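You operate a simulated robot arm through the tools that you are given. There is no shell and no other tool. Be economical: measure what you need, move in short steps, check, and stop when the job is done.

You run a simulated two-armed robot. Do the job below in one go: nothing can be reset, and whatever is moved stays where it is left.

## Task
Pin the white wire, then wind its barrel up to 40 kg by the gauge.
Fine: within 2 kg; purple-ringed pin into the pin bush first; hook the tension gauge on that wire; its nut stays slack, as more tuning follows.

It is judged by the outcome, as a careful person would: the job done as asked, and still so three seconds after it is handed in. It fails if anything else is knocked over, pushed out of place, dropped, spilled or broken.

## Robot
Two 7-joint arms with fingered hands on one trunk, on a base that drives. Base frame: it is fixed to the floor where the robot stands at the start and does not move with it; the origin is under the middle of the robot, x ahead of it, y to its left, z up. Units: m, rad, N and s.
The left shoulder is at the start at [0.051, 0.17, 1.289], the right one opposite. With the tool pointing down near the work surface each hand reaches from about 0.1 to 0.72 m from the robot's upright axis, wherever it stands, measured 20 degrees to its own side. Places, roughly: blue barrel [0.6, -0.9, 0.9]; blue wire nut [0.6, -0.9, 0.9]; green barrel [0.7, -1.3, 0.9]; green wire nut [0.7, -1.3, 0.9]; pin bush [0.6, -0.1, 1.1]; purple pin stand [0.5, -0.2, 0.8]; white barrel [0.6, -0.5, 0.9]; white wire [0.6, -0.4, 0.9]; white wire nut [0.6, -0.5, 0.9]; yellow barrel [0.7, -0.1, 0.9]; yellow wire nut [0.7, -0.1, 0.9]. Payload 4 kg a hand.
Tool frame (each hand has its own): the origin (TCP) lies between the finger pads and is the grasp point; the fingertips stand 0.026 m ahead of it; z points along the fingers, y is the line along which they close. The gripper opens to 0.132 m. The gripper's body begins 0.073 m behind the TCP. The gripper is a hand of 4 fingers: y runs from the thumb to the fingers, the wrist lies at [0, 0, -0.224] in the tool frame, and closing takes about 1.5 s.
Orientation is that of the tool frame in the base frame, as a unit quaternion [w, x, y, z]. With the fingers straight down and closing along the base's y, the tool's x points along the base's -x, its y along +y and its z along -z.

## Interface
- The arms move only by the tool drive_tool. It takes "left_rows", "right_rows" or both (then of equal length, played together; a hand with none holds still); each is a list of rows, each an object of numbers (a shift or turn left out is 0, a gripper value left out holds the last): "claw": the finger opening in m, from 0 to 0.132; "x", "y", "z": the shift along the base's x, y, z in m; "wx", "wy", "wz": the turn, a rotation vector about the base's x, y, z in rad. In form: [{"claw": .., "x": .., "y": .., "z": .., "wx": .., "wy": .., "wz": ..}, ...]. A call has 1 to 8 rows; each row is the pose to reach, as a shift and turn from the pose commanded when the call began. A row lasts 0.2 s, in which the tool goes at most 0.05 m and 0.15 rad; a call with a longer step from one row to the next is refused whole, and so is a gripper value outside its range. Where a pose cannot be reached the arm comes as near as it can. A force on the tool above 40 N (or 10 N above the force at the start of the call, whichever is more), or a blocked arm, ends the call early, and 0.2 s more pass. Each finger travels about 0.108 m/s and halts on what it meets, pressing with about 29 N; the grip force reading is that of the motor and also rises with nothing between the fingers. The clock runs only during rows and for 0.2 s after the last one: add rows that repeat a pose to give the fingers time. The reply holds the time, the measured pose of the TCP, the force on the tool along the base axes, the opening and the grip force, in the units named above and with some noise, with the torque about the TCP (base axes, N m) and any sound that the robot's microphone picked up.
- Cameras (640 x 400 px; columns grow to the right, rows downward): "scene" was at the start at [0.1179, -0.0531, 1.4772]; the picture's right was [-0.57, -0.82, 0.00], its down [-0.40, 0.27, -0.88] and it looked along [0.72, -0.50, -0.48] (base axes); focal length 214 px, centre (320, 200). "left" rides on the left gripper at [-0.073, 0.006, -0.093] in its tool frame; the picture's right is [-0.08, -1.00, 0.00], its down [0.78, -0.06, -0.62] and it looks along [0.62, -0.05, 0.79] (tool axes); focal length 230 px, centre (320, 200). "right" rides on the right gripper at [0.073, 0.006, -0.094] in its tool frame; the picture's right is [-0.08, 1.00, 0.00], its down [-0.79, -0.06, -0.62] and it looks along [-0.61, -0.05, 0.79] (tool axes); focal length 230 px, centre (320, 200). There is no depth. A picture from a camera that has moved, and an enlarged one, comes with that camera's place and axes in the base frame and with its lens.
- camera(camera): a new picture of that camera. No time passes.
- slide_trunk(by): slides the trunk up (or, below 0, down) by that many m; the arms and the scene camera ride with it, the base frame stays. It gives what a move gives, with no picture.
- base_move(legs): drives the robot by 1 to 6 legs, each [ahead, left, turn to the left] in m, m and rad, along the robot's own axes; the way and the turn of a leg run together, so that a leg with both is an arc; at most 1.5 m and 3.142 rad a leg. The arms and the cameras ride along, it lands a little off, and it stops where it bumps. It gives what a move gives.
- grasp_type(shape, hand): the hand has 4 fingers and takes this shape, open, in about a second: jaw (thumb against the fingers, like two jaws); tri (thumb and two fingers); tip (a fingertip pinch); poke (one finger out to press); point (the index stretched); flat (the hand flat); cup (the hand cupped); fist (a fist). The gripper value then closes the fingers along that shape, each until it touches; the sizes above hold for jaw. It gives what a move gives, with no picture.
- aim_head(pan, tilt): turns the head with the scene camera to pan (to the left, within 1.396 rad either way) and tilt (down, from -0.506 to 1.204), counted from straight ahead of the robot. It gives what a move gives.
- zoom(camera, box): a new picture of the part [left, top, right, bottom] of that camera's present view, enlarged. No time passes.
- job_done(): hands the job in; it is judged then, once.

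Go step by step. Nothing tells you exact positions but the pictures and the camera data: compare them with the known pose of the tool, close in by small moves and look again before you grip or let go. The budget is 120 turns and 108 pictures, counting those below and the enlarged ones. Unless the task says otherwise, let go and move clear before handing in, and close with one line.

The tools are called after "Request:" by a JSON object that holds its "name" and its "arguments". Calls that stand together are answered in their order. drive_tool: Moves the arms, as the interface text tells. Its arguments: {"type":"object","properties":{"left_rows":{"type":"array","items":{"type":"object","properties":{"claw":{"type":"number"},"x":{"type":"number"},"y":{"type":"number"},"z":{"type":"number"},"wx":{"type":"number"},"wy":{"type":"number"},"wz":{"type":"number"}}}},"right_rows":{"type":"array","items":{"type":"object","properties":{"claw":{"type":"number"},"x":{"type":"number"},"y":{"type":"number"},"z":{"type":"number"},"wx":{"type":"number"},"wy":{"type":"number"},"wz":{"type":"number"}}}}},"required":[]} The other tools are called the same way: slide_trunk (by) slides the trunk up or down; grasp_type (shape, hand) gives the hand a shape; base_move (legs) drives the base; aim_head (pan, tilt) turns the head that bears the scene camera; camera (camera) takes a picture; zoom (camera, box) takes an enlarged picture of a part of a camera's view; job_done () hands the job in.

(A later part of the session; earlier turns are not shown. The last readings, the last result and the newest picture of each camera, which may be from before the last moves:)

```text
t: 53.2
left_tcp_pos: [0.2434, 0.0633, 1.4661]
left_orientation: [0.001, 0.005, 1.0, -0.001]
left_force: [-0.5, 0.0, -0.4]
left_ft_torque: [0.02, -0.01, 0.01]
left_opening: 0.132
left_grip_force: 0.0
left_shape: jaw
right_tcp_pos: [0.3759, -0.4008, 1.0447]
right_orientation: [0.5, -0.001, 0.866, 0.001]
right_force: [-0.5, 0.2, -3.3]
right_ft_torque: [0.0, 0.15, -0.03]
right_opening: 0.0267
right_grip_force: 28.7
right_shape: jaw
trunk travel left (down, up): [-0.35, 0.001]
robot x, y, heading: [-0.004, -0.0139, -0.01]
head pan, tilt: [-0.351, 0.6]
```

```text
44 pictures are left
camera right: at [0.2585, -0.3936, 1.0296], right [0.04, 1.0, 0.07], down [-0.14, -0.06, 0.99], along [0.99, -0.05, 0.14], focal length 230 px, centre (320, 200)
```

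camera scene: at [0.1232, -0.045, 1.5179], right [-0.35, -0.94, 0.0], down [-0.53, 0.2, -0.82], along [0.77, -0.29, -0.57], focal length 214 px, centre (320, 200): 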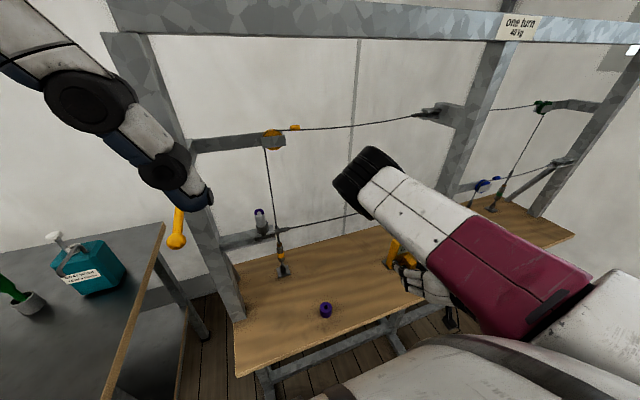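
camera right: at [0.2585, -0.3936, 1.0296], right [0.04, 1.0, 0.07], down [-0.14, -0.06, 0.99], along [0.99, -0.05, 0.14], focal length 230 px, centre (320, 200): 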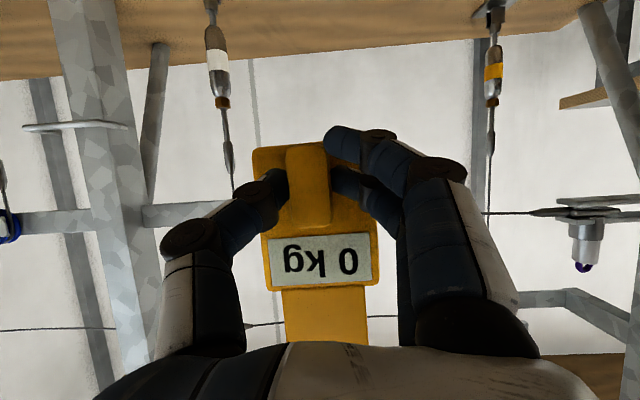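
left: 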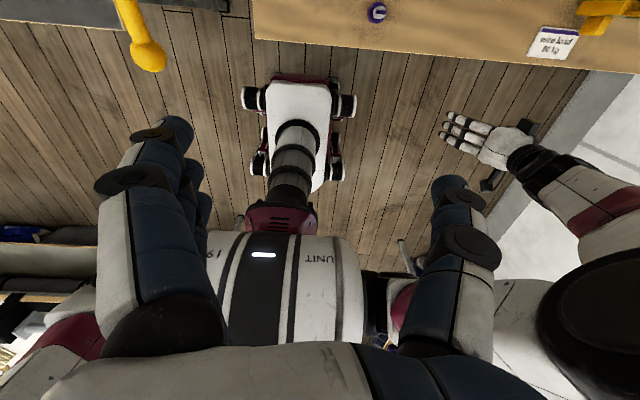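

The white wire runs at about x 0.575, z 1.110. The hooks ride at TCP +0.113 in z, so they're already above it. I'll shift to y -0.327 and forward to just short of the wire.

Request:
{"name": "drive_tool", "arguments": {"right_rows": [{"x": 0.025, "y": 0.025}, {"x": 0.05, "y": 0.05}, {"x": 0.075, "y": 0.073}, {"x": 0.095, "y": 0.073}, {"x": 0.095, "y": 0.073}]}}

Request:
{"name": "aim_head", "arguments": {"pan": -0.5, "tilt": 0.6}}

Request:
{"name": "camera", "arguments": {"camera": "scene"}}

```text
t: 54.4
left_tcp_pos: [0.2436, 0.065, 1.4659]
left_orientation: [0.001, 0.004, 1.0, 0.0]
left_force: [0.6, 0.5, 0.5]
left_ft_torque: [-0.03, 0.0, 0.0]
left_opening: 0.1319
left_grip_force: 0.0
left_shape: jaw
right_tcp_pos: [0.4646, -0.3429, 1.0426]
right_orientation: [0.496, 0.022, 0.868, -0.007]
right_force: [1.0, -0.6, -3.5]
right_ft_torque: [0.02, 0.16, 0.0]
right_opening: 0.0265
right_grip_force: 28.9
right_shape: jaw
trunk travel left (down, up): [-0.35, 0.001]
robot x, y, heading: [-0.0025, -0.0133, -0.006]
head pan, tilt: [-0.351, 0.6]
```

```text
t: 55.1
left_tcp_pos: [0.2428, 0.0645, 1.4668]
left_orientation: [0.001, 0.005, 1.0, -0.001]
left_force: [0.0, 0.8, 0.5]
left_ft_torque: [0.02, -0.01, 0.02]
left_opening: 0.1318
left_grip_force: 0.1
left_shape: jaw
right_tcp_pos: [0.4656, -0.3413, 1.0454]
right_orientation: [0.5, 0.023, 0.866, -0.006]
right_force: [-0.4, 0.1, -3.0]
right_ft_torque: [-0.01, 0.18, -0.01]
right_opening: 0.0268
right_grip_force: 29.5
right_shape: jaw
trunk travel left (down, up): [-0.35, 0.001]
robot x, y, heading: [-0.0044, -0.0096, -0.006]
head pan, tilt: [-0.499, 0.6]
```

```text
43 pictures are left
camera scene: at [0.1179, -0.057, 1.5178], right [-0.49, -0.87, 0.0], down [-0.49, 0.27, -0.82], along [0.72, -0.4, -0.57], focal length 214 px, centre (320, 200)
```

scene: 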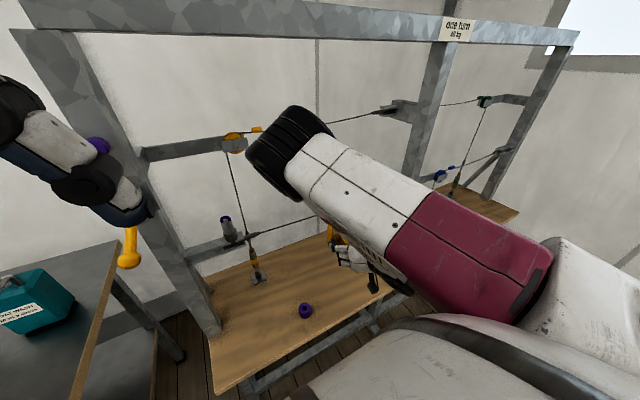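

The arm is at its inward limit and hides the view. I'll back the hand off, shift the base 0.15 m left, and come back in with the arm further out.

Request:
{"name": "drive_tool", "arguments": {"right_rows": [{"x": -0.03, "y": -0.03}, {"x": -0.05, "y": -0.07}, {"x": -0.05, "y": -0.11}, {"x": -0.05, "y": -0.14}]}}

Request:
{"name": "base_move", "arguments": {"legs": [[0, 0.16, 0]]}}

Request:
{"name": "aim_head", "arguments": {"pan": -0.55, "tilt": 0.6}}

Request:
{"name": "camera", "arguments": {"camera": "scene"}}

```text
t: 56.1
left_tcp_pos: [0.2439, 0.0637, 1.4661]
left_orientation: [0.001, 0.004, 1.0, -0.001]
left_force: [0.4, -0.2, -0.4]
left_ft_torque: [0.02, 0.0, -0.01]
left_opening: 0.1319
left_grip_force: 0.0
left_shape: jaw
right_tcp_pos: [0.4193, -0.4675, 1.0441]
right_orientation: [0.499, -0.001, 0.866, 0.001]
right_force: [0.2, 0.2, -3.3]
right_ft_torque: [0.02, 0.14, 0.01]
right_opening: 0.0264
right_grip_force: 28.4
right_shape: jaw
trunk travel left (down, up): [-0.35, 0.001]
robot x, y, heading: [0.0, -0.0091, -0.008]
head pan, tilt: [-0.499, 0.6]
```

```text
t: 58.1
left_tcp_pos: [0.245, 0.2247, 1.466]
left_orientation: [0.001, 0.004, 1.0, 0.0]
left_force: [0.2, -0.3, -0.3]
left_ft_torque: [-0.02, 0.01, -0.01]
left_opening: 0.1321
left_grip_force: 0.1
left_shape: jaw
right_tcp_pos: [0.421, -0.3065, 1.0461]
right_orientation: [0.499, -0.001, 0.866, 0.001]
right_force: [0.6, 0.3, -4.3]
right_ft_torque: [0.02, 0.14, -0.01]
right_opening: 0.0265
right_grip_force: 29.0
right_shape: jaw
trunk travel left (down, up): [-0.35, 0.001]
robot x, y, heading: [0.0027, 0.1503, -0.012]
head pan, tilt: [-0.499, 0.6]
```

```text
t: 58.8
left_tcp_pos: [0.2448, 0.2256, 1.4668]
left_orientation: [0.001, 0.005, 1.0, 0.001]
left_force: [0.0, 0.3, 0.8]
left_ft_torque: [0.0, -0.03, 0.0]
left_opening: 0.1318
left_grip_force: 0.0
left_shape: jaw
right_tcp_pos: [0.4207, -0.3064, 1.0451]
right_orientation: [0.5, -0.001, 0.866, 0.001]
right_force: [1.3, -0.3, -3.4]
right_ft_torque: [0.03, 0.18, -0.01]
right_opening: 0.0261
right_grip_force: 29.4
right_shape: jaw
trunk travel left (down, up): [-0.35, 0.001]
robot x, y, heading: [0.0008, 0.1467, -0.006]
head pan, tilt: [-0.55, 0.6]
```

```text
42 pictures are left
camera scene: at [0.1168, 0.0994, 1.5179], right [-0.53, -0.85, 0.0], down [-0.48, 0.3, -0.82], along [0.7, -0.44, -0.57], focal length 214 px, centre (320, 200)
```

scene: 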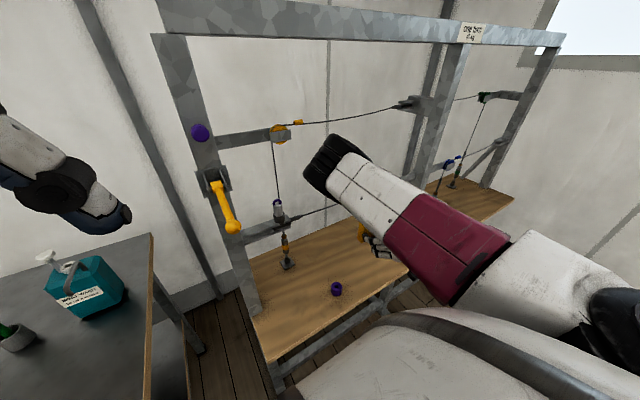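

Moving the gauge forward to just short of the wire with hooks above it, then zooming.

Request:
{"name": "drive_tool", "arguments": {"right_rows": [{"x": 0.03, "y": -0.01}, {"x": 0.055, "y": -0.02}, {"x": 0.055, "y": -0.02}, {"x": 0.055, "y": -0.02}]}}

Request:
{"name": "zoom", "arguments": {"camera": "scene", "box": [310, 180, 410, 260]}}

Request:
{"name": "camera", "arguments": {"camera": "right"}}

```text
t: 59.8
left_tcp_pos: [0.245, 0.2247, 1.4658]
left_orientation: [0.001, 0.005, 1.0, 0.001]
left_force: [0.4, -0.4, -0.3]
left_ft_torque: [0.01, 0.04, 0.02]
left_opening: 0.1318
left_grip_force: 0.0
left_shape: jaw
right_tcp_pos: [0.4748, -0.3265, 1.0456]
right_orientation: [0.5, 0.0, 0.866, 0.0]
right_force: [0.5, -0.2, -2.9]
right_ft_torque: [0.03, 0.18, 0.03]
right_opening: 0.0264
right_grip_force: 29.3
right_shape: jaw
trunk travel left (down, up): [-0.35, 0.001]
robot x, y, heading: [-0.0004, 0.1479, -0.007]
head pan, tilt: [-0.55, 0.6]
```

```text
5.00 times, centred on (360, 220) of scene
camera zoom: at [0.117, 0.0991, 1.5178], right [-0.53, -0.85, 0.0], down [-0.48, 0.3, -0.82], along [0.7, -0.44, -0.57], focal length 1072 px, centre (120, 100)
```

zoom: 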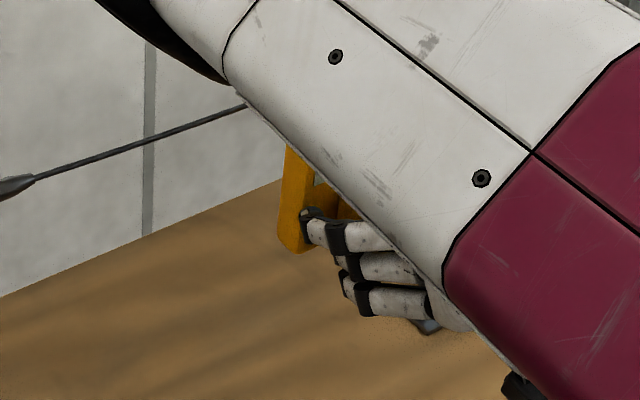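

```text
40 pictures are left
camera right: at [0.3578, -0.3201, 1.0288], right [0.04, 1.0, 0.07], down [-0.14, -0.06, 0.99], along [0.99, -0.05, 0.14], focal length 230 px, centre (320, 200)
```

right: 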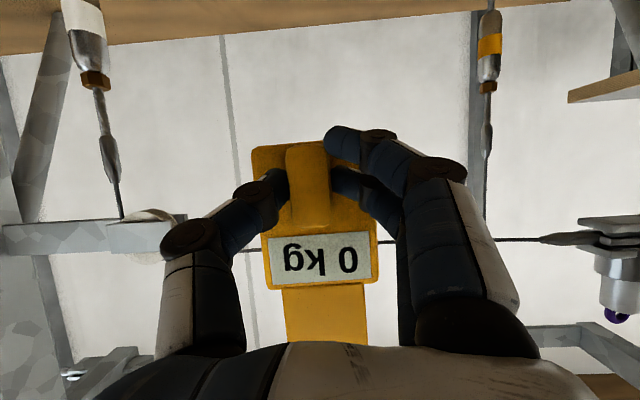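

The wire passes at z≈1.107, x≈0.575 behind the gauge, and the hooks are at z≈1.161. Next: forward so the hooks straddle over the wire, then down.

Request:
{"name": "drive_tool", "arguments": {"right_rows": [{"x": 0.015}, {"x": 0.03}, {"x": 0.041}, {"x": 0.041, "z": -0.012}, {"x": 0.041, "z": -0.025}, {"x": 0.041, "z": -0.035}, {"x": 0.041, "z": -0.035}]}}

Request:
{"name": "camera", "arguments": {"camera": "right"}}

Request:
{"name": "zoom", "arguments": {"camera": "scene", "box": [310, 180, 410, 260]}}

```text
t: 61.4
left_tcp_pos: [0.2433, 0.2242, 1.4653]
left_orientation: [0.001, 0.005, 1.0, 0.0]
left_force: [-0.6, -0.1, 0.7]
left_ft_torque: [-0.04, -0.01, 0.03]
left_opening: 0.1318
left_grip_force: 0.0
left_shape: jaw
right_tcp_pos: [0.5166, -0.3261, 1.0105]
right_orientation: [0.5, 0.0, 0.866, 0.0]
right_force: [-0.8, -0.1, -2.8]
right_ft_torque: [0.0, 0.15, 0.02]
right_opening: 0.0214
right_grip_force: 28.6
right_shape: jaw
trunk travel left (down, up): [-0.35, 0.001]
robot x, y, heading: [0.0028, 0.1456, -0.01]
head pan, tilt: [-0.55, 0.6]
```

```text
39 pictures are left
camera right: at [0.3998, -0.3202, 0.9942], right [0.04, 1.0, 0.07], down [-0.14, -0.06, 0.99], along [0.99, -0.05, 0.14], focal length 230 px, centre (320, 200)
```

right: 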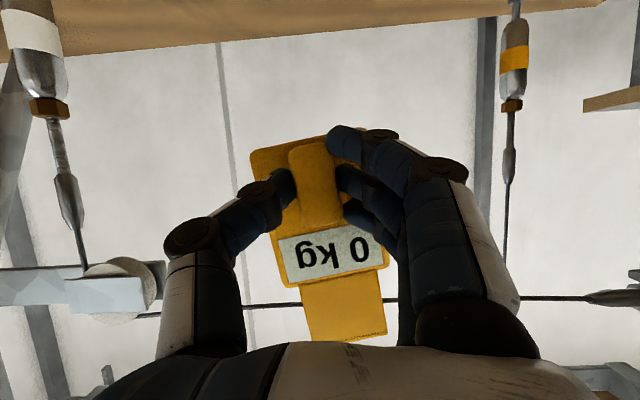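

```text
5.00 times, centred on (360, 220) of scene
camera zoom: at [0.1168, 0.0993, 1.5179], right [-0.53, -0.85, 0.0], down [-0.48, 0.3, -0.82], along [0.7, -0.44, -0.57], focal length 1072 px, centre (120, 100)
```

zoom: 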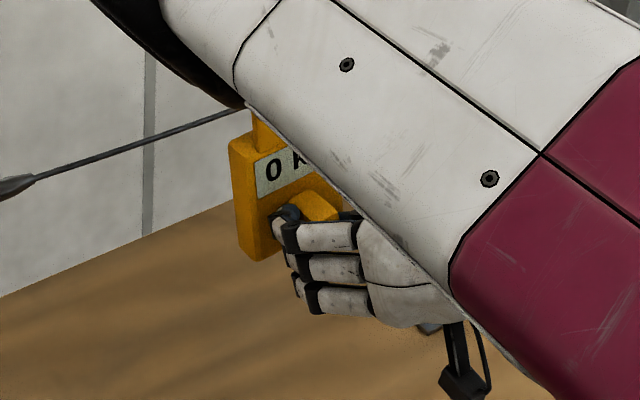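

The gauge has rolled about 10° in the grip, perhaps one hook already touching the wire. I'll lower in small steps and watch the force.

Request:
{"name": "drive_tool", "arguments": {"right_rows": [{"z": -0.004}, {"z": -0.008}, {"z": -0.008}]}}

Request:
{"name": "camera", "arguments": {"camera": "right"}}

```text
t: 62.2
left_tcp_pos: [0.244, 0.2249, 1.4659]
left_orientation: [0.0, 0.005, 1.0, 0.001]
left_force: [-0.7, -0.4, 0.3]
left_ft_torque: [0.01, -0.01, -0.04]
left_opening: 0.132
left_grip_force: 0.0
left_shape: jaw
right_tcp_pos: [0.5184, -0.3261, 1.004]
right_orientation: [0.501, -0.002, 0.865, 0.001]
right_force: [4.6, 2.8, 8.3]
right_ft_torque: [0.13, -0.01, 0.06]
right_opening: 0.0212
right_grip_force: 29.1
right_shape: jaw
trunk travel left (down, up): [-0.35, 0.001]
robot x, y, heading: [0.0025, 0.1504, -0.012]
head pan, tilt: [-0.55, 0.6]
```

```text
37 pictures are left
camera right: at [0.4004, -0.3192, 0.9872], right [0.04, 1.0, 0.07], down [-0.14, -0.06, 0.99], along [0.99, -0.04, 0.14], focal length 230 px, centre (320, 200)
```

right: 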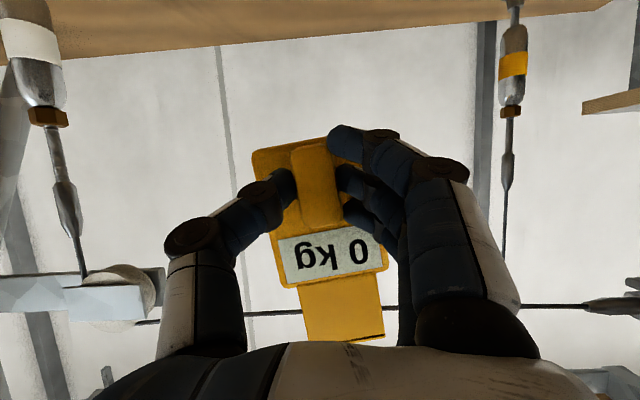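

The hooks now bear on the wire (about 11 N of support). I'll ease up slightly and open the hand gently.

Request:
{"name": "drive_tool", "arguments": {"right_rows": [{"z": 0.003}, {"z": 0.003, "claw": 0.03}, {"z": 0.003, "claw": 0.04}, {"z": 0.003, "claw": 0.055}, {"z": 0.003, "claw": 0.07}, {"z": 0.003}]}}

Request:
{"name": "camera", "arguments": {"camera": "right"}}

```text
t: 63.6
left_tcp_pos: [0.2429, 0.2259, 1.4662]
left_orientation: [0.001, 0.004, 1.0, 0.0]
left_force: [-0.2, 0.2, -0.9]
left_ft_torque: [-0.01, -0.01, -0.02]
left_opening: 0.1318
left_grip_force: 0.1
left_shape: jaw
right_tcp_pos: [0.5168, -0.326, 1.0053]
right_orientation: [0.5, -0.001, 0.866, 0.001]
right_force: [-0.2, 0.3, -0.4]
right_ft_torque: [0.0, -0.02, -0.01]
right_opening: 0.0691
right_grip_force: 0.1
right_shape: jaw
trunk travel left (down, up): [-0.35, 0.001]
robot x, y, heading: [-0.0, 0.1466, -0.008]
head pan, tilt: [-0.55, 0.6]
```

```text
36 pictures are left
camera right: at [0.3996, -0.3197, 0.9892], right [0.04, 1.0, 0.07], down [-0.14, -0.06, 0.99], along [0.99, -0.05, 0.14], focal length 230 px, centre (320, 200)
```

right: 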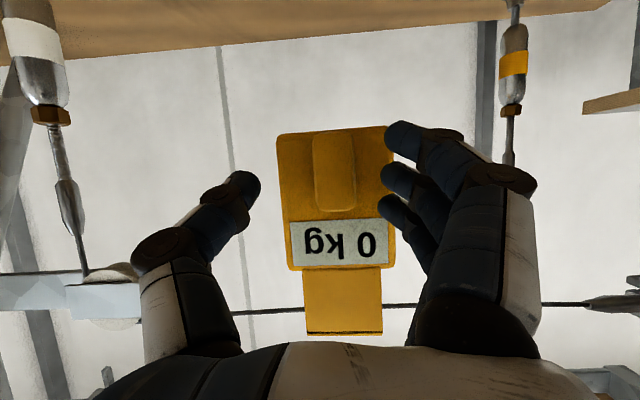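

The gauge hangs level on the white wire by both hooks. Withdrawing the hand straight back and checking.

Request:
{"name": "drive_tool", "arguments": {"right_rows": [{"x": -0.02}, {"x": -0.05}, {"x": -0.09}, {"x": -0.13}, {"x": -0.16, "y": -0.04}, {"x": -0.17, "y": -0.08}, {"x": -0.17, "y": -0.12}]}}

Request:
{"name": "base_move", "arguments": {"legs": [[0, -0.38, 0]]}}

Request:
{"name": "aim_head", "arguments": {"pan": -0.2, "tilt": 0.6}}

Request:
{"name": "camera", "arguments": {"camera": "scene"}}

```text
t: 65.2
left_tcp_pos: [0.2446, 0.2244, 1.4671]
left_orientation: [0.001, 0.004, 1.0, 0.0]
left_force: [0.1, 0.1, 0.3]
left_ft_torque: [0.02, 0.02, 0.03]
left_opening: 0.1324
left_grip_force: 0.1
left_shape: jaw
right_tcp_pos: [0.3455, -0.4486, 1.0063]
right_orientation: [0.5, 0.0, 0.866, 0.001]
right_force: [-0.5, -0.8, 1.1]
right_ft_torque: [0.01, -0.03, 0.04]
right_opening: 0.0694
right_grip_force: 0.1
right_shape: jaw
trunk travel left (down, up): [-0.35, 0.001]
robot x, y, heading: [-0.0021, 0.1511, -0.007]
head pan, tilt: [-0.55, 0.6]
```

```text
t: 69.1
left_tcp_pos: [0.2399, -0.1601, 1.4664]
left_orientation: [0.001, 0.008, 1.0, -0.001]
left_force: [-0.3, 0.3, 0.6]
left_ft_torque: [-0.05, 0.03, -0.01]
left_opening: 0.132
left_grip_force: 0.0
left_shape: jaw
right_tcp_pos: [0.3372, -0.8314, 1.0062]
right_orientation: [0.5, 0.002, 0.866, -0.002]
right_force: [-0.4, 0.3, 0.1]
right_ft_torque: [0.01, 0.04, 0.01]
right_opening: 0.0692
right_grip_force: 0.0
right_shape: jaw
trunk travel left (down, up): [-0.35, 0.001]
robot x, y, heading: [-0.0076, -0.2335, -0.016]
head pan, tilt: [-0.55, 0.6]
```

```text
t: 69.9
left_tcp_pos: [0.2402, -0.16, 1.4658]
left_orientation: [0.001, 0.008, 1.0, 0.0]
left_force: [-0.4, 0.3, 0.7]
left_ft_torque: [-0.03, 0.0, 0.01]
left_opening: 0.1317
left_grip_force: 0.1
left_shape: jaw
right_tcp_pos: [0.3381, -0.832, 1.0069]
right_orientation: [0.499, 0.001, 0.866, 0.0]
right_force: [-0.1, -0.4, 0.2]
right_ft_torque: [0.02, -0.04, 0.02]
right_opening: 0.069
right_grip_force: 0.0
right_shape: jaw
trunk travel left (down, up): [-0.35, 0.001]
robot x, y, heading: [-0.0076, -0.2329, -0.013]
head pan, tilt: [-0.201, 0.6]
```

```text
35 pictures are left
camera scene: at [0.1233, -0.2553, 1.5179], right [-0.21, -0.98, 0.0], down [-0.55, 0.12, -0.83], along [0.81, -0.18, -0.56], focal length 214 px, centre (320, 200)
```

scene: 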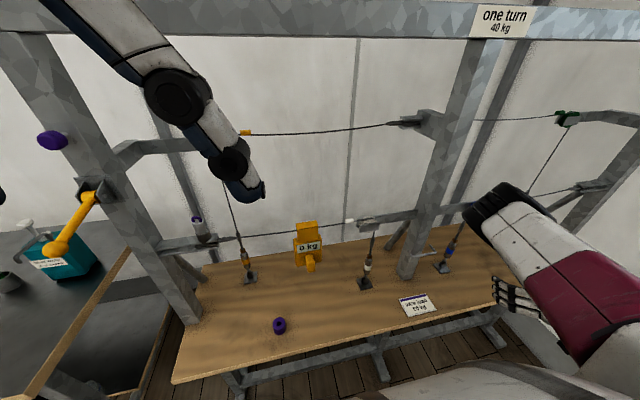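

Everything is in order: pin seated, gauge hanging and readable. Now a close look at the white barrel, nut and gauge.

Request:
{"name": "zoom", "arguments": {"camera": "scene", "box": [280, 200, 420, 300]}}

Request:
{"name": "zoom", "arguments": {"camera": "scene", "box": [345, 215, 395, 300]}}

```text
4.00 times, centred on (350, 250) of scene
camera zoom: at [0.1233, -0.2553, 1.5179], right [-0.21, -0.98, 0.0], down [-0.55, 0.12, -0.83], along [0.81, -0.18, -0.56], focal length 858 px, centre (200, 0)
```

zoom: 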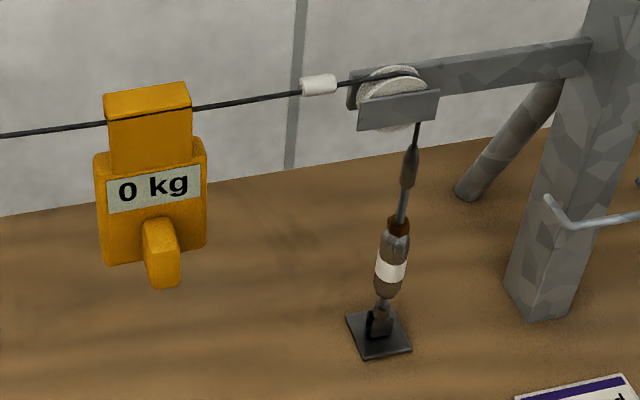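

```text
4.71 times, centred on (370, 258) of scene
camera zoom: at [0.1233, -0.2553, 1.5179], right [-0.21, -0.98, 0.0], down [-0.55, 0.12, -0.83], along [0.81, -0.18, -0.56], focal length 1009 px, centre (85, -71)
```

zoom: 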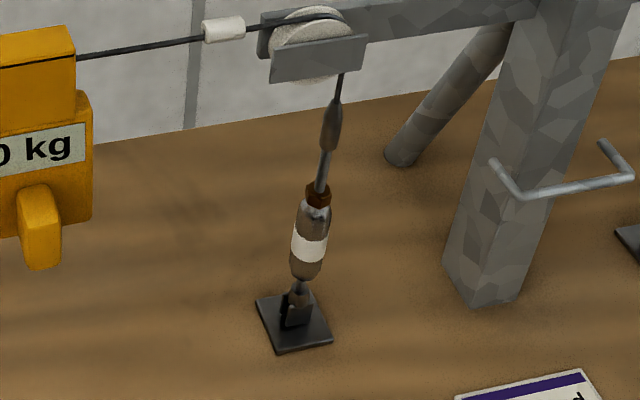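

Correction to my earlier reading: the two "hooks" were a cradle on the post; the gauge itself hangs over the wire by its top. The barrel's white band is at (0.574,-0.530,0.891), vertical. I'll bring the hand in front of it.

Request:
{"name": "drive_tool", "arguments": {"right_rows": [{"x": 0.012, "y": 0.045}, {"x": 0.025, "y": 0.09}, {"x": 0.037, "y": 0.135, "z": -0.01}, {"x": 0.05, "y": 0.18, "z": -0.02}, {"x": 0.062, "y": 0.225, "z": -0.03}, {"x": 0.075, "y": 0.265, "z": -0.04}, {"x": 0.1, "y": 0.3, "z": -0.05}, {"x": 0.125, "y": 0.302, "z": -0.065}]}}

Request:
{"name": "camera", "arguments": {"camera": "right"}}

```text
t: 71.7
left_tcp_pos: [0.2416, -0.1599, 1.466]
left_orientation: [0.001, 0.008, 1.0, 0.001]
left_force: [0.0, -0.4, 0.4]
left_ft_torque: [0.0, -0.01, -0.04]
left_opening: 0.132
left_grip_force: 0.0
left_shape: jaw
right_tcp_pos: [0.4629, -0.5319, 0.9417]
right_orientation: [0.5, 0.002, 0.866, -0.001]
right_force: [-0.3, -0.2, 0.2]
right_ft_torque: [0.01, -0.02, 0.05]
right_opening: 0.0695
right_grip_force: 0.1
right_shape: jaw
trunk travel left (down, up): [-0.35, 0.001]
robot x, y, heading: [-0.0077, -0.2353, -0.015]
head pan, tilt: [-0.201, 0.6]
```

```text
32 pictures are left
camera right: at [0.3464, -0.5237, 0.9259], right [0.04, 1.0, 0.07], down [-0.14, -0.06, 0.99], along [0.99, -0.05, 0.14], focal length 230 px, centre (320, 200)
```

right: 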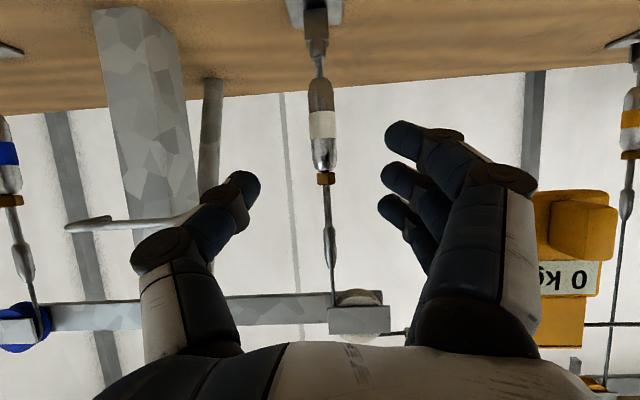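

The barrel spans z 0.846–0.928 with the lock nut just above. I'll move in along the tool axis to z 0.883, keeping below the nut.

Request:
{"name": "drive_tool", "arguments": {"right_rows": [{"x": 0.035, "y": 0.002, "z": -0.02}, {"x": 0.07, "y": 0.003, "z": -0.04}, {"x": 0.1, "y": 0.003, "z": -0.054}, {"x": 0.11, "y": 0.003, "z": -0.059}, {"x": 0.11, "y": 0.003, "z": -0.059}]}}

Request:
{"name": "camera", "arguments": {"camera": "right"}}

```text
t: 72.9
left_tcp_pos: [0.24, -0.1593, 1.4673]
left_orientation: [0.001, 0.009, 1.0, 0.0]
left_force: [-0.5, -1.5, -0.5]
left_ft_torque: [0.0, 0.0, -0.02]
left_opening: 0.1319
left_grip_force: 0.1
left_shape: jaw
right_tcp_pos: [0.5749, -0.5274, 0.8835]
right_orientation: [0.499, 0.002, 0.867, -0.001]
right_force: [0.4, 0.0, -0.7]
right_ft_torque: [0.0, -0.03, -0.02]
right_opening: 0.0692
right_grip_force: 0.1
right_shape: jaw
trunk travel left (down, up): [-0.35, 0.001]
robot x, y, heading: [-0.0054, -0.2344, -0.017]
head pan, tilt: [-0.201, 0.6]
```

```text
31 pictures are left
camera right: at [0.4569, -0.5196, 0.8672], right [0.04, 1.0, 0.07], down [-0.14, -0.06, 0.99], along [0.99, -0.05, 0.14], focal length 230 px, centre (320, 200)
```

right: 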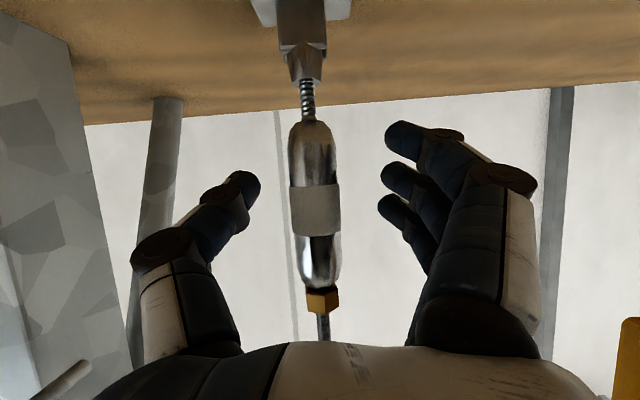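

Centred on the barrel. I'll close and try a +0.6 rad test turn, then read the gauge.

Request:
{"name": "drive_tool", "arguments": {"right_rows": [{"y": -0.001, "claw": 0.04}, {"y": -0.001, "claw": 0.01}, {"y": -0.001}, {"y": -0.001}, {"y": -0.001, "wz": 0.15}, {"y": -0.001, "wz": 0.3}, {"y": -0.001, "wz": 0.45}, {"y": -0.001, "wz": 0.6}]}}

Request:
{"name": "zoom", "arguments": {"camera": "scene", "box": [280, 200, 420, 300]}}

```text
t: 74.7
left_tcp_pos: [0.2416, -0.1594, 1.4671]
left_orientation: [0.0, 0.008, 1.0, 0.0]
left_force: [-0.5, 0.0, 0.2]
left_ft_torque: [0.03, -0.02, -0.02]
left_opening: 0.1318
left_grip_force: 0.0
left_shape: jaw
right_tcp_pos: [0.5746, -0.5275, 0.884]
right_orientation: [0.478, -0.255, 0.827, 0.147]
right_force: [11.8, -0.8, 1.2]
right_ft_torque: [0.02, 0.05, -0.04]
right_opening: 0.0043
right_grip_force: 29.5
right_shape: jaw
trunk travel left (down, up): [-0.35, 0.001]
robot x, y, heading: [-0.0073, -0.2326, -0.014]
head pan, tilt: [-0.201, 0.6]
```

```text
4.00 times, centred on (350, 250) of scene
camera zoom: at [0.1245, -0.2555, 1.5178], right [-0.21, -0.98, 0.0], down [-0.55, 0.12, -0.82], along [0.81, -0.18, -0.57], focal length 858 px, centre (200, 0)
```

zoom: 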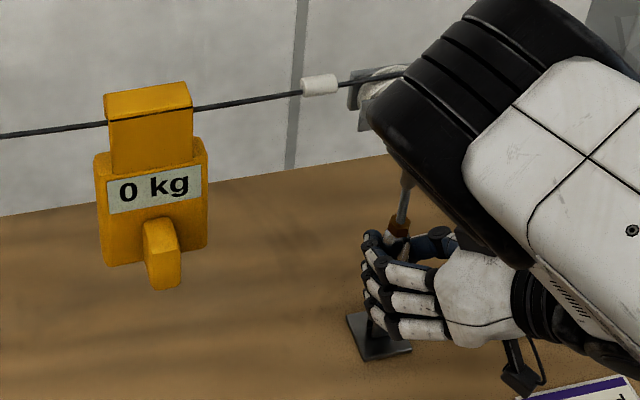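

Still 0 kg after the + turn. I'll turn the other way by 1.2 rad (net -0.6) while gripping and read again.

Request:
{"name": "drive_tool", "arguments": {"right_rows": [{"wz": -0.15}, {"wz": -0.3}, {"wz": -0.45}, {"wz": -0.6}, {"wz": -0.75}, {"wz": -0.9}, {"wz": -1.05}, {"wz": -1.2}]}}

Request:
{"name": "zoom", "arguments": {"camera": "scene", "box": [280, 200, 420, 300]}}

```text
t: 76.2
left_tcp_pos: [0.243, -0.1561, 1.4655]
left_orientation: [0.0, 0.005, 1.0, 0.001]
left_force: [-0.2, -0.4, 0.5]
left_ft_torque: [0.02, 0.04, -0.02]
left_opening: 0.1318
left_grip_force: 0.1
left_shape: jaw
right_tcp_pos: [0.5802, -0.5408, 0.8832]
right_orientation: [0.499, 0.137, 0.852, -0.08]
right_force: [17.4, 25.6, 4.2]
right_ft_torque: [-0.01, 0.01, -0.23]
right_opening: 0.003
right_grip_force: 29.4
right_shape: jaw
trunk travel left (down, up): [-0.35, 0.001]
robot x, y, heading: [-0.0048, -0.2326, -0.016]
head pan, tilt: [-0.201, 0.6]
stopped in row 7 (right hand): the force on the tool passed its limit at 47 N (the readings are from after the stop); the commanded pose is now the measured one
```

```text
4.00 times, centred on (350, 250) of scene
camera zoom: at [0.1266, -0.2521, 1.5176], right [-0.21, -0.98, 0.0], down [-0.55, 0.12, -0.82], along [0.81, -0.17, -0.57], focal length 858 px, centre (200, 0)
```

zoom: 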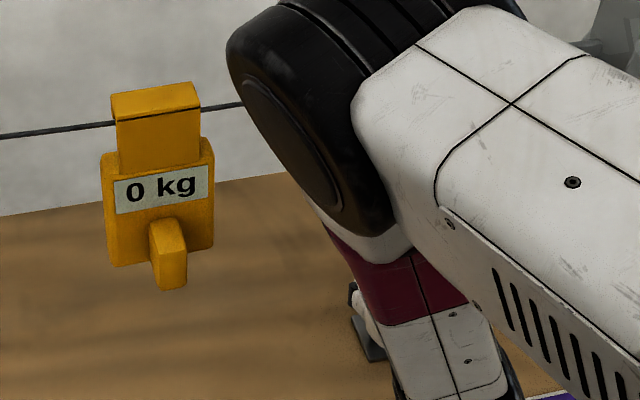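

The arm ran out of inward range there (yaw about -0.35) and started pressing on the barrel. I'll open, straighten, back out and shift the base left so a wide yaw range is free.

Request:
{"name": "drive_tool", "arguments": {"right_rows": [{"claw": 0.03}, {"claw": 0.05}, {"claw": 0.07}, {"claw": 0.07, "wz": 0.1}, {"claw": 0.07, "wz": 0.22, "x": -0.005, "y": 0.01}, {"wz": 0.32, "x": -0.005, "y": 0.013}, {"wz": 0.32, "x": -0.03, "y": 0.013, "z": 0.012}, {"wz": 0.32, "x": -0.07, "y": 0.013, "z": 0.03}]}}

Request:
{"name": "drive_tool", "arguments": {"right_rows": [{"x": -0.04, "z": 0.02}, {"x": -0.08, "z": 0.04}, {"x": -0.12, "z": 0.06}, {"x": -0.16, "z": 0.07}, {"x": -0.18, "y": -0.03, "z": 0.07}, {"x": -0.18, "y": -0.07, "z": 0.07}]}}

Request:
{"name": "base_move", "arguments": {"legs": [[0, 0.16, 0.01]]}}

Request:
{"name": "camera", "arguments": {"camera": "scene"}}

```text
t: 78.0
left_tcp_pos: [0.2396, -0.1595, 1.4663]
left_orientation: [0.001, 0.007, 1.0, 0.0]
left_force: [-0.3, 0.1, 1.1]
left_ft_torque: [0.01, 0.01, 0.0]
left_opening: 0.1319
left_grip_force: 0.2
left_shape: jaw
right_tcp_pos: [0.5013, -0.5435, 0.9068]
right_orientation: [0.501, 0.009, 0.865, -0.01]
right_force: [0.3, -0.2, -0.2]
right_ft_torque: [-0.01, 0.0, 0.02]
right_opening: 0.0696
right_grip_force: 0.0
right_shape: jaw
trunk travel left (down, up): [-0.35, 0.001]
robot x, y, heading: [-0.0058, -0.2337, -0.013]
head pan, tilt: [-0.201, 0.6]
```

```text
t: 79.4
left_tcp_pos: [0.2417, -0.1597, 1.467]
left_orientation: [0.001, 0.007, 1.0, 0.002]
left_force: [-0.5, -0.5, -0.5]
left_ft_torque: [0.04, 0.01, -0.03]
left_opening: 0.1319
left_grip_force: 0.2
left_shape: jaw
right_tcp_pos: [0.3192, -0.5981, 0.9696]
right_orientation: [0.475, 0.0, 0.88, -0.013]
right_force: [0.3, -0.4, 0.9]
right_ft_torque: [0.0, -0.09, 0.03]
right_opening: 0.07
right_grip_force: 0.0
right_shape: jaw
right hand out of reach, approached as far as the arm can: row 5, 6
trunk travel left (down, up): [-0.35, 0.001]
robot x, y, heading: [-0.0041, -0.2327, -0.015]
head pan, tilt: [-0.201, 0.6]
```

```text
t: 81.4
left_tcp_pos: [0.2408, 0.0077, 1.4659]
left_orientation: [0.0, 0.001, 1.0, 0.0]
left_force: [0.2, -0.3, 0.4]
left_ft_torque: [0.0, 0.03, -0.01]
left_opening: 0.1321
left_grip_force: 0.1
left_shape: jaw
right_tcp_pos: [0.3235, -0.4311, 0.9716]
right_orientation: [0.477, -0.001, 0.879, -0.013]
right_force: [0.8, 0.8, -0.3]
right_ft_torque: [0.02, -0.02, 0.0]
right_opening: 0.0697
right_grip_force: 0.0
right_shape: jaw
trunk travel left (down, up): [-0.35, 0.001]
robot x, y, heading: [-0.0015, -0.0747, -0.003]
head pan, tilt: [-0.201, 0.6]
```

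```text
28 pictures are left
camera scene: at [0.125, -0.0904, 1.5179], right [-0.2, -0.98, 0.0], down [-0.55, 0.11, -0.83], along [0.81, -0.17, -0.56], focal length 214 px, centre (320, 200)
```

scene: 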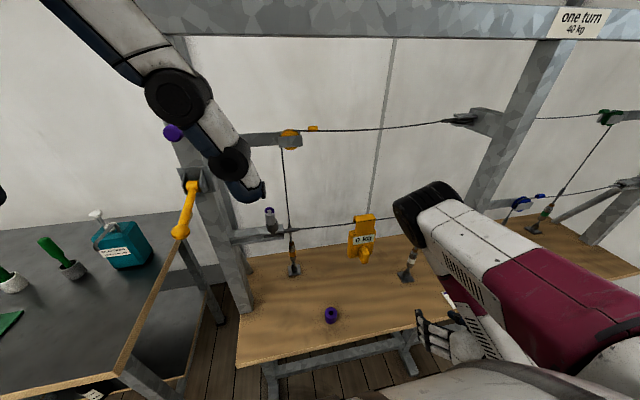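

The gauge and barrel are both in view from here. Approaching the barrel again in one sequence along the known path.

Request:
{"name": "drive_tool", "arguments": {"right_rows": [{"x": 0.03, "y": -0.03, "wx": 0.024, "wy": -0.053, "wz": 0.011}, {"x": 0.06, "y": -0.065, "z": -0.01, "wx": 0.024, "wy": -0.053, "wz": 0.011}, {"x": 0.1, "y": -0.09, "z": -0.02, "wx": 0.024, "wy": -0.053, "wz": 0.011}, {"x": 0.14, "y": -0.098, "z": -0.025, "wx": 0.024, "wy": -0.053, "wz": 0.011}, {"x": 0.18, "y": -0.098, "z": -0.046, "wx": 0.024, "wy": -0.053, "wz": 0.011}, {"x": 0.215, "y": -0.098, "z": -0.067, "wx": 0.024, "wy": -0.053, "wz": 0.011}, {"x": 0.24, "y": -0.098, "z": -0.083, "wx": 0.024, "wy": -0.053, "wz": 0.011}, {"x": 0.251, "y": -0.098, "z": -0.0876, "wx": 0.024, "wy": -0.053, "wz": 0.011}]}}

Request:
{"name": "camera", "arguments": {"camera": "right"}}

```text
t: 83.2
left_tcp_pos: [0.2407, 0.0072, 1.4657]
left_orientation: [0.0, 0.001, 1.0, 0.001]
left_force: [-0.2, -0.2, 1.1]
left_ft_torque: [0.01, 0.0, 0.0]
left_opening: 0.1318
left_grip_force: 0.1
left_shape: jaw
right_tcp_pos: [0.5763, -0.5294, 0.8838]
right_orientation: [0.499, 0.0, 0.866, 0.001]
right_force: [0.3, 0.2, -0.5]
right_ft_torque: [-0.03, 0.02, -0.02]
right_opening: 0.07
right_grip_force: 0.1
right_shape: jaw
trunk travel left (down, up): [-0.35, 0.001]
robot x, y, heading: [-0.0017, -0.0701, 0.001]
head pan, tilt: [-0.201, 0.6]
```

```text
27 pictures are left
camera right: at [0.4591, -0.5239, 0.868], right [0.04, 1.0, 0.07], down [-0.14, -0.06, 0.99], along [0.99, -0.05, 0.14], focal length 230 px, centre (320, 200)
```

right: 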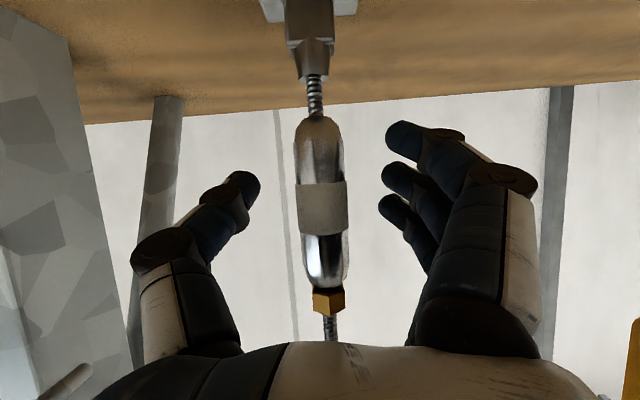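

I'll check the thread's handedness at the bottom stud before winding.

Request:
{"name": "zoom", "arguments": {"camera": "right", "box": [290, 65, 350, 125]}}

```text
6.67 times, centred on (320, 95) of right
camera zoom: at [0.4591, -0.5239, 0.868], right [0.04, 1.0, 0.07], down [-0.14, -0.06, 0.99], along [0.99, -0.05, 0.14], focal length 1534 px, centre (320, 900)
```

zoom: 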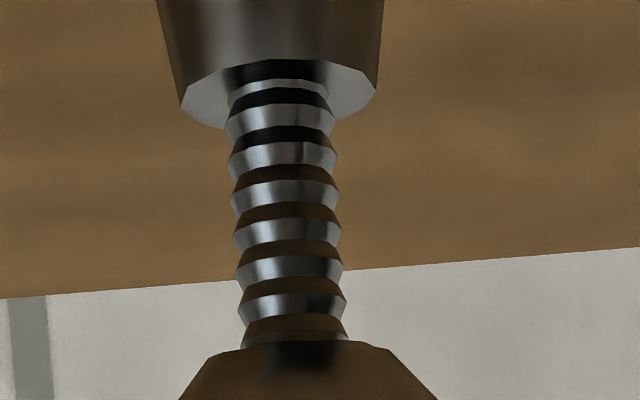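

The threads are plain rings, no clue. I'll rotate the open hand to yaw -0.75 and grip there, then wind in the + direction.

Request:
{"name": "drive_tool", "arguments": {"right_rows": [{"x": -0.001, "wz": -0.15}, {"x": -0.001, "wz": -0.3}, {"x": -0.001, "wz": -0.45}, {"x": -0.001, "wz": -0.6}, {"x": -0.001, "wz": -0.7, "claw": 0.04}, {"x": -0.001, "wz": -0.7, "claw": 0.01}, {"x": -0.001, "wz": -0.7}, {"x": -0.001, "wz": -0.7}]}}

Request:
{"name": "drive_tool", "arguments": {"right_rows": [{"wz": 0.14}, {"wz": 0.29}, {"wz": 0.44}, {"wz": 0.59}, {"wz": 0.74}, {"wz": 0.89}, {"wz": 1.04}, {"wz": 1.19}]}}

Request:
{"name": "zoom", "arguments": {"camera": "scene", "box": [330, 200, 450, 300]}}

```text
t: 85.0
left_tcp_pos: [0.241, 0.0067, 1.466]
left_orientation: [0.0, 0.0, 1.0, 0.0]
left_force: [0.3, 0.5, -0.3]
left_ft_torque: [0.0, -0.02, -0.04]
left_opening: 0.132
left_grip_force: 0.0
left_shape: jaw
right_tcp_pos: [0.575, -0.5318, 0.8841]
right_orientation: [0.47, 0.298, 0.813, -0.172]
right_force: [7.5, -3.4, -1.5]
right_ft_torque: [0.05, -0.03, -0.01]
right_opening: 0.004
right_grip_force: 28.9
right_shape: jaw
trunk travel left (down, up): [-0.35, 0.001]
robot x, y, heading: [-0.0047, -0.0746, -0.001]
head pan, tilt: [-0.201, 0.6]
```

```text
t: 86.8
left_tcp_pos: [0.2407, 0.0075, 1.4664]
left_orientation: [0.0, 0.0, 1.0, 0.0]
left_force: [0.5, -0.1, -0.4]
left_ft_torque: [0.01, 0.04, -0.01]
left_opening: 0.132
left_grip_force: 0.0
left_shape: jaw
right_tcp_pos: [0.577, -0.5289, 0.8833]
right_orientation: [0.484, -0.212, 0.84, 0.123]
right_force: [22.0, 7.0, 1.3]
right_ft_torque: [0.03, -0.11, -0.03]
right_opening: 0.003
right_grip_force: 29.2
right_shape: jaw
trunk travel left (down, up): [-0.35, 0.001]
robot x, y, heading: [-0.0017, -0.0714, 0.0]
head pan, tilt: [-0.201, 0.6]
```

```text
4.00 times, centred on (390, 250) of scene
camera zoom: at [0.1274, -0.0898, 1.5177], right [-0.2, -0.98, 0.0], down [-0.55, 0.11, -0.82], along [0.81, -0.17, -0.57], focal length 858 px, centre (40, 0)
```

zoom: 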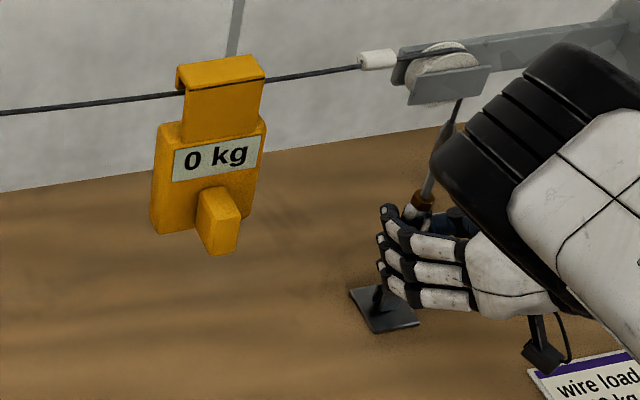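

Gauge still 0 kg after a + stroke. I'll wind the same grip back in the - direction, regrasp and take a further - stroke, then read.

Request:
{"name": "drive_tool", "arguments": {"right_rows": [{"x": 0.001, "wz": -0.14}, {"wz": -0.29}, {"wz": -0.44}, {"wz": -0.59}, {"wz": -0.74}, {"wz": -0.89}, {"wz": -1.04}, {"wz": -1.19}]}}

Request:
{"name": "drive_tool", "arguments": {"right_rows": [{"claw": 0.03}, {"claw": 0.07}, {"wz": 0.1}, {"wz": 0.25}, {"wz": 0.4}, {"wz": 0.55}, {"wz": 0.7}, {"wz": 0.85}]}}

Request:
{"name": "drive_tool", "arguments": {"right_rows": [{"wz": 0.15}, {"wz": 0.3}, {"wz": 0.35, "claw": 0.05}, {"wz": 0.35, "claw": 0.03}, {"wz": 0.35, "claw": 0.01}, {"wz": 0.35}, {"wz": 0.35}]}}

Request:
{"name": "drive_tool", "arguments": {"right_rows": [{"wz": -0.14}, {"wz": -0.29}, {"wz": -0.44}, {"wz": -0.59}, {"wz": -0.74}, {"wz": -0.89}, {"wz": -1.04}, {"wz": -1.19}]}}

Request:
{"name": "zoom", "arguments": {"camera": "scene", "box": [330, 200, 450, 300]}}

```text
t: 88.6
left_tcp_pos: [0.2432, 0.0068, 1.4655]
left_orientation: [-0.001, 0.001, 1.0, 0.0]
left_force: [1.2, 0.2, 0.6]
left_ft_torque: [-0.01, 0.03, 0.0]
left_opening: 0.1318
left_grip_force: 0.0
left_shape: jaw
right_tcp_pos: [0.5758, -0.5317, 0.8823]
right_orientation: [0.469, 0.297, 0.814, -0.172]
right_force: [19.9, -3.2, -0.5]
right_ft_torque: [0.03, -0.11, -0.03]
right_opening: 0.0023
right_grip_force: 29.0
right_shape: jaw
trunk travel left (down, up): [-0.35, 0.001]
robot x, y, heading: [-0.0017, -0.0709, -0.001]
head pan, tilt: [-0.201, 0.6]
```

```text
t: 90.4
left_tcp_pos: [0.2414, 0.0065, 1.4664]
left_orientation: [0.001, 0.001, 1.0, 0.001]
left_force: [0.3, -0.2, -0.1]
left_ft_torque: [0.03, 0.02, -0.03]
left_opening: 0.132
left_grip_force: 0.1
left_shape: jaw
right_tcp_pos: [0.5744, -0.5308, 0.8851]
right_orientation: [0.499, -0.065, 0.863, 0.039]
right_force: [-0.1, -0.1, -0.6]
right_ft_torque: [0.01, -0.02, 0.0]
right_opening: 0.0696
right_grip_force: 0.0
right_shape: jaw
trunk travel left (down, up): [-0.35, 0.001]
robot x, y, heading: [-0.0038, -0.0733, -0.003]
head pan, tilt: [-0.201, 0.6]
```

```text
t: 92.0
left_tcp_pos: [0.2419, 0.007, 1.465]
left_orientation: [0.0, 0.002, 1.0, 0.0]
left_force: [-0.5, -0.5, 0.7]
left_ft_torque: [0.02, 0.0, -0.03]
left_opening: 0.1319
left_grip_force: 0.0
left_shape: jaw
right_tcp_pos: [0.574, -0.5306, 0.8834]
right_orientation: [0.484, -0.215, 0.839, 0.124]
right_force: [5.0, 0.9, -1.7]
right_ft_torque: [0.06, 0.13, 0.06]
right_opening: 0.007
right_grip_force: 29.1
right_shape: jaw
trunk travel left (down, up): [-0.35, 0.001]
robot x, y, heading: [-0.0064, -0.0669, 0.0]
head pan, tilt: [-0.201, 0.6]
```

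```text
t: 93.8
left_tcp_pos: [0.2413, 0.0064, 1.4654]
left_orientation: [0.0, 0.002, 1.0, 0.002]
left_force: [-0.3, -0.1, 0.7]
left_ft_torque: [-0.02, 0.06, -0.02]
left_opening: 0.1317
left_grip_force: 0.1
left_shape: jaw
right_tcp_pos: [0.5745, -0.5322, 0.883]
right_orientation: [0.47, 0.294, 0.815, -0.169]
right_force: [10.5, -1.0, -1.0]
right_ft_torque: [0.17, -0.04, 0.04]
right_opening: 0.0056
right_grip_force: 28.7
right_shape: jaw
trunk travel left (down, up): [-0.35, 0.001]
robot x, y, heading: [-0.0059, -0.0718, 0.003]
head pan, tilt: [-0.201, 0.6]
```

```text
4.00 times, centred on (390, 250) of scene
camera zoom: at [0.1268, -0.0911, 1.5177], right [-0.2, -0.98, 0.0], down [-0.55, 0.11, -0.82], along [0.81, -0.17, -0.57], focal length 858 px, centre (40, 0)
```

zoom: 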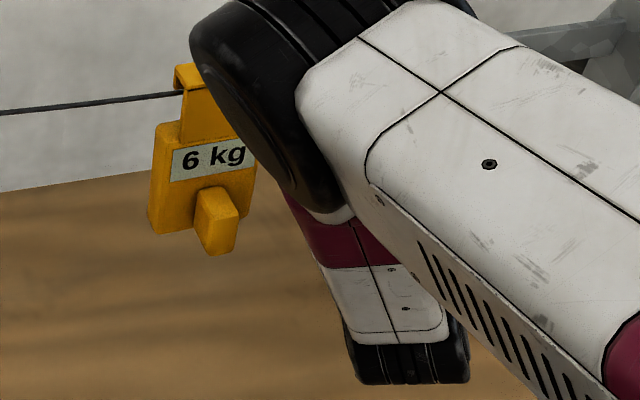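

The gauge reads 6 kg, so the - direction (clockwise from above) tightens at about 7 kg per stroke. Two more strokes, then read again.

Request:
{"name": "drive_tool", "arguments": {"right_rows": [{"claw": 0.03}, {"claw": 0.07}, {"wz": 0.1}, {"wz": 0.25}, {"wz": 0.4}, {"wz": 0.55}, {"wz": 0.7}, {"wz": 0.85}]}}

Request:
{"name": "drive_tool", "arguments": {"right_rows": [{"wz": 0.15}, {"wz": 0.3}, {"wz": 0.35, "claw": 0.05}, {"wz": 0.35, "claw": 0.03}, {"wz": 0.35, "claw": 0.01}, {"wz": 0.35}, {"wz": 0.35}]}}

Request:
{"name": "drive_tool", "arguments": {"right_rows": [{"wz": -0.14}, {"wz": -0.29}, {"wz": -0.44}, {"wz": -0.59}, {"wz": -0.74}, {"wz": -0.89}, {"wz": -1.04}, {"wz": -1.19}]}}

Request:
{"name": "zoom", "arguments": {"camera": "scene", "box": [330, 200, 450, 300]}}

```text
t: 95.6
left_tcp_pos: [0.2403, 0.0057, 1.4652]
left_orientation: [0.0, 0.001, 1.0, 0.001]
left_force: [-0.4, 0.2, -0.2]
left_ft_torque: [0.0, 0.01, 0.01]
left_opening: 0.1319
left_grip_force: 0.1
left_shape: jaw
right_tcp_pos: [0.5731, -0.5303, 0.8822]
right_orientation: [0.498, -0.07, 0.863, 0.041]
right_force: [-0.4, -0.1, -0.4]
right_ft_torque: [-0.01, 0.02, 0.0]
right_opening: 0.0694
right_grip_force: 0.1
right_shape: jaw
trunk travel left (down, up): [-0.35, 0.001]
robot x, y, heading: [-0.0057, -0.0743, -0.004]
head pan, tilt: [-0.201, 0.6]
```

```text
t: 97.2
left_tcp_pos: [0.242, 0.0075, 1.4647]
left_orientation: [-0.001, 0.001, 1.0, 0.0]
left_force: [0.7, 0.1, 0.1]
left_ft_torque: [0.01, 0.02, -0.02]
left_opening: 0.1319
left_grip_force: 0.0
left_shape: jaw
right_tcp_pos: [0.5755, -0.5288, 0.883]
right_orientation: [0.483, -0.219, 0.838, 0.126]
right_force: [5.6, 3.1, -2.2]
right_ft_torque: [0.08, 0.02, -0.02]
right_opening: 0.0056
right_grip_force: 29.5
right_shape: jaw
trunk travel left (down, up): [-0.35, 0.001]
robot x, y, heading: [-0.0024, -0.0707, -0.004]
head pan, tilt: [-0.201, 0.6]
```

```text
t: 99.0
left_tcp_pos: [0.2423, 0.0068, 1.4671]
left_orientation: [0.0, 0.002, 1.0, 0.0]
left_force: [0.7, 0.6, 1.0]
left_ft_torque: [0.0, -0.02, 0.06]
left_opening: 0.132
left_grip_force: 0.1
left_shape: jaw
right_tcp_pos: [0.5757, -0.5299, 0.8832]
right_orientation: [0.471, 0.289, 0.817, -0.166]
right_force: [12.9, -0.6, -2.1]
right_ft_torque: [0.1, -0.06, 0.02]
right_opening: 0.0049
right_grip_force: 28.7
right_shape: jaw
trunk travel left (down, up): [-0.35, 0.001]
robot x, y, heading: [-0.0056, -0.0709, -0.003]
head pan, tilt: [-0.201, 0.6]
```

```text
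4.00 times, centred on (390, 250) of scene
camera zoom: at [0.1272, -0.091, 1.5177], right [-0.2, -0.98, 0.0], down [-0.55, 0.11, -0.82], along [0.81, -0.17, -0.57], focal length 858 px, centre (40, 0)
```

zoom: 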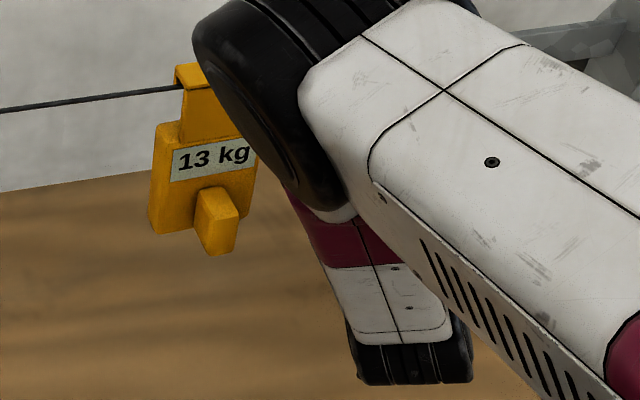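

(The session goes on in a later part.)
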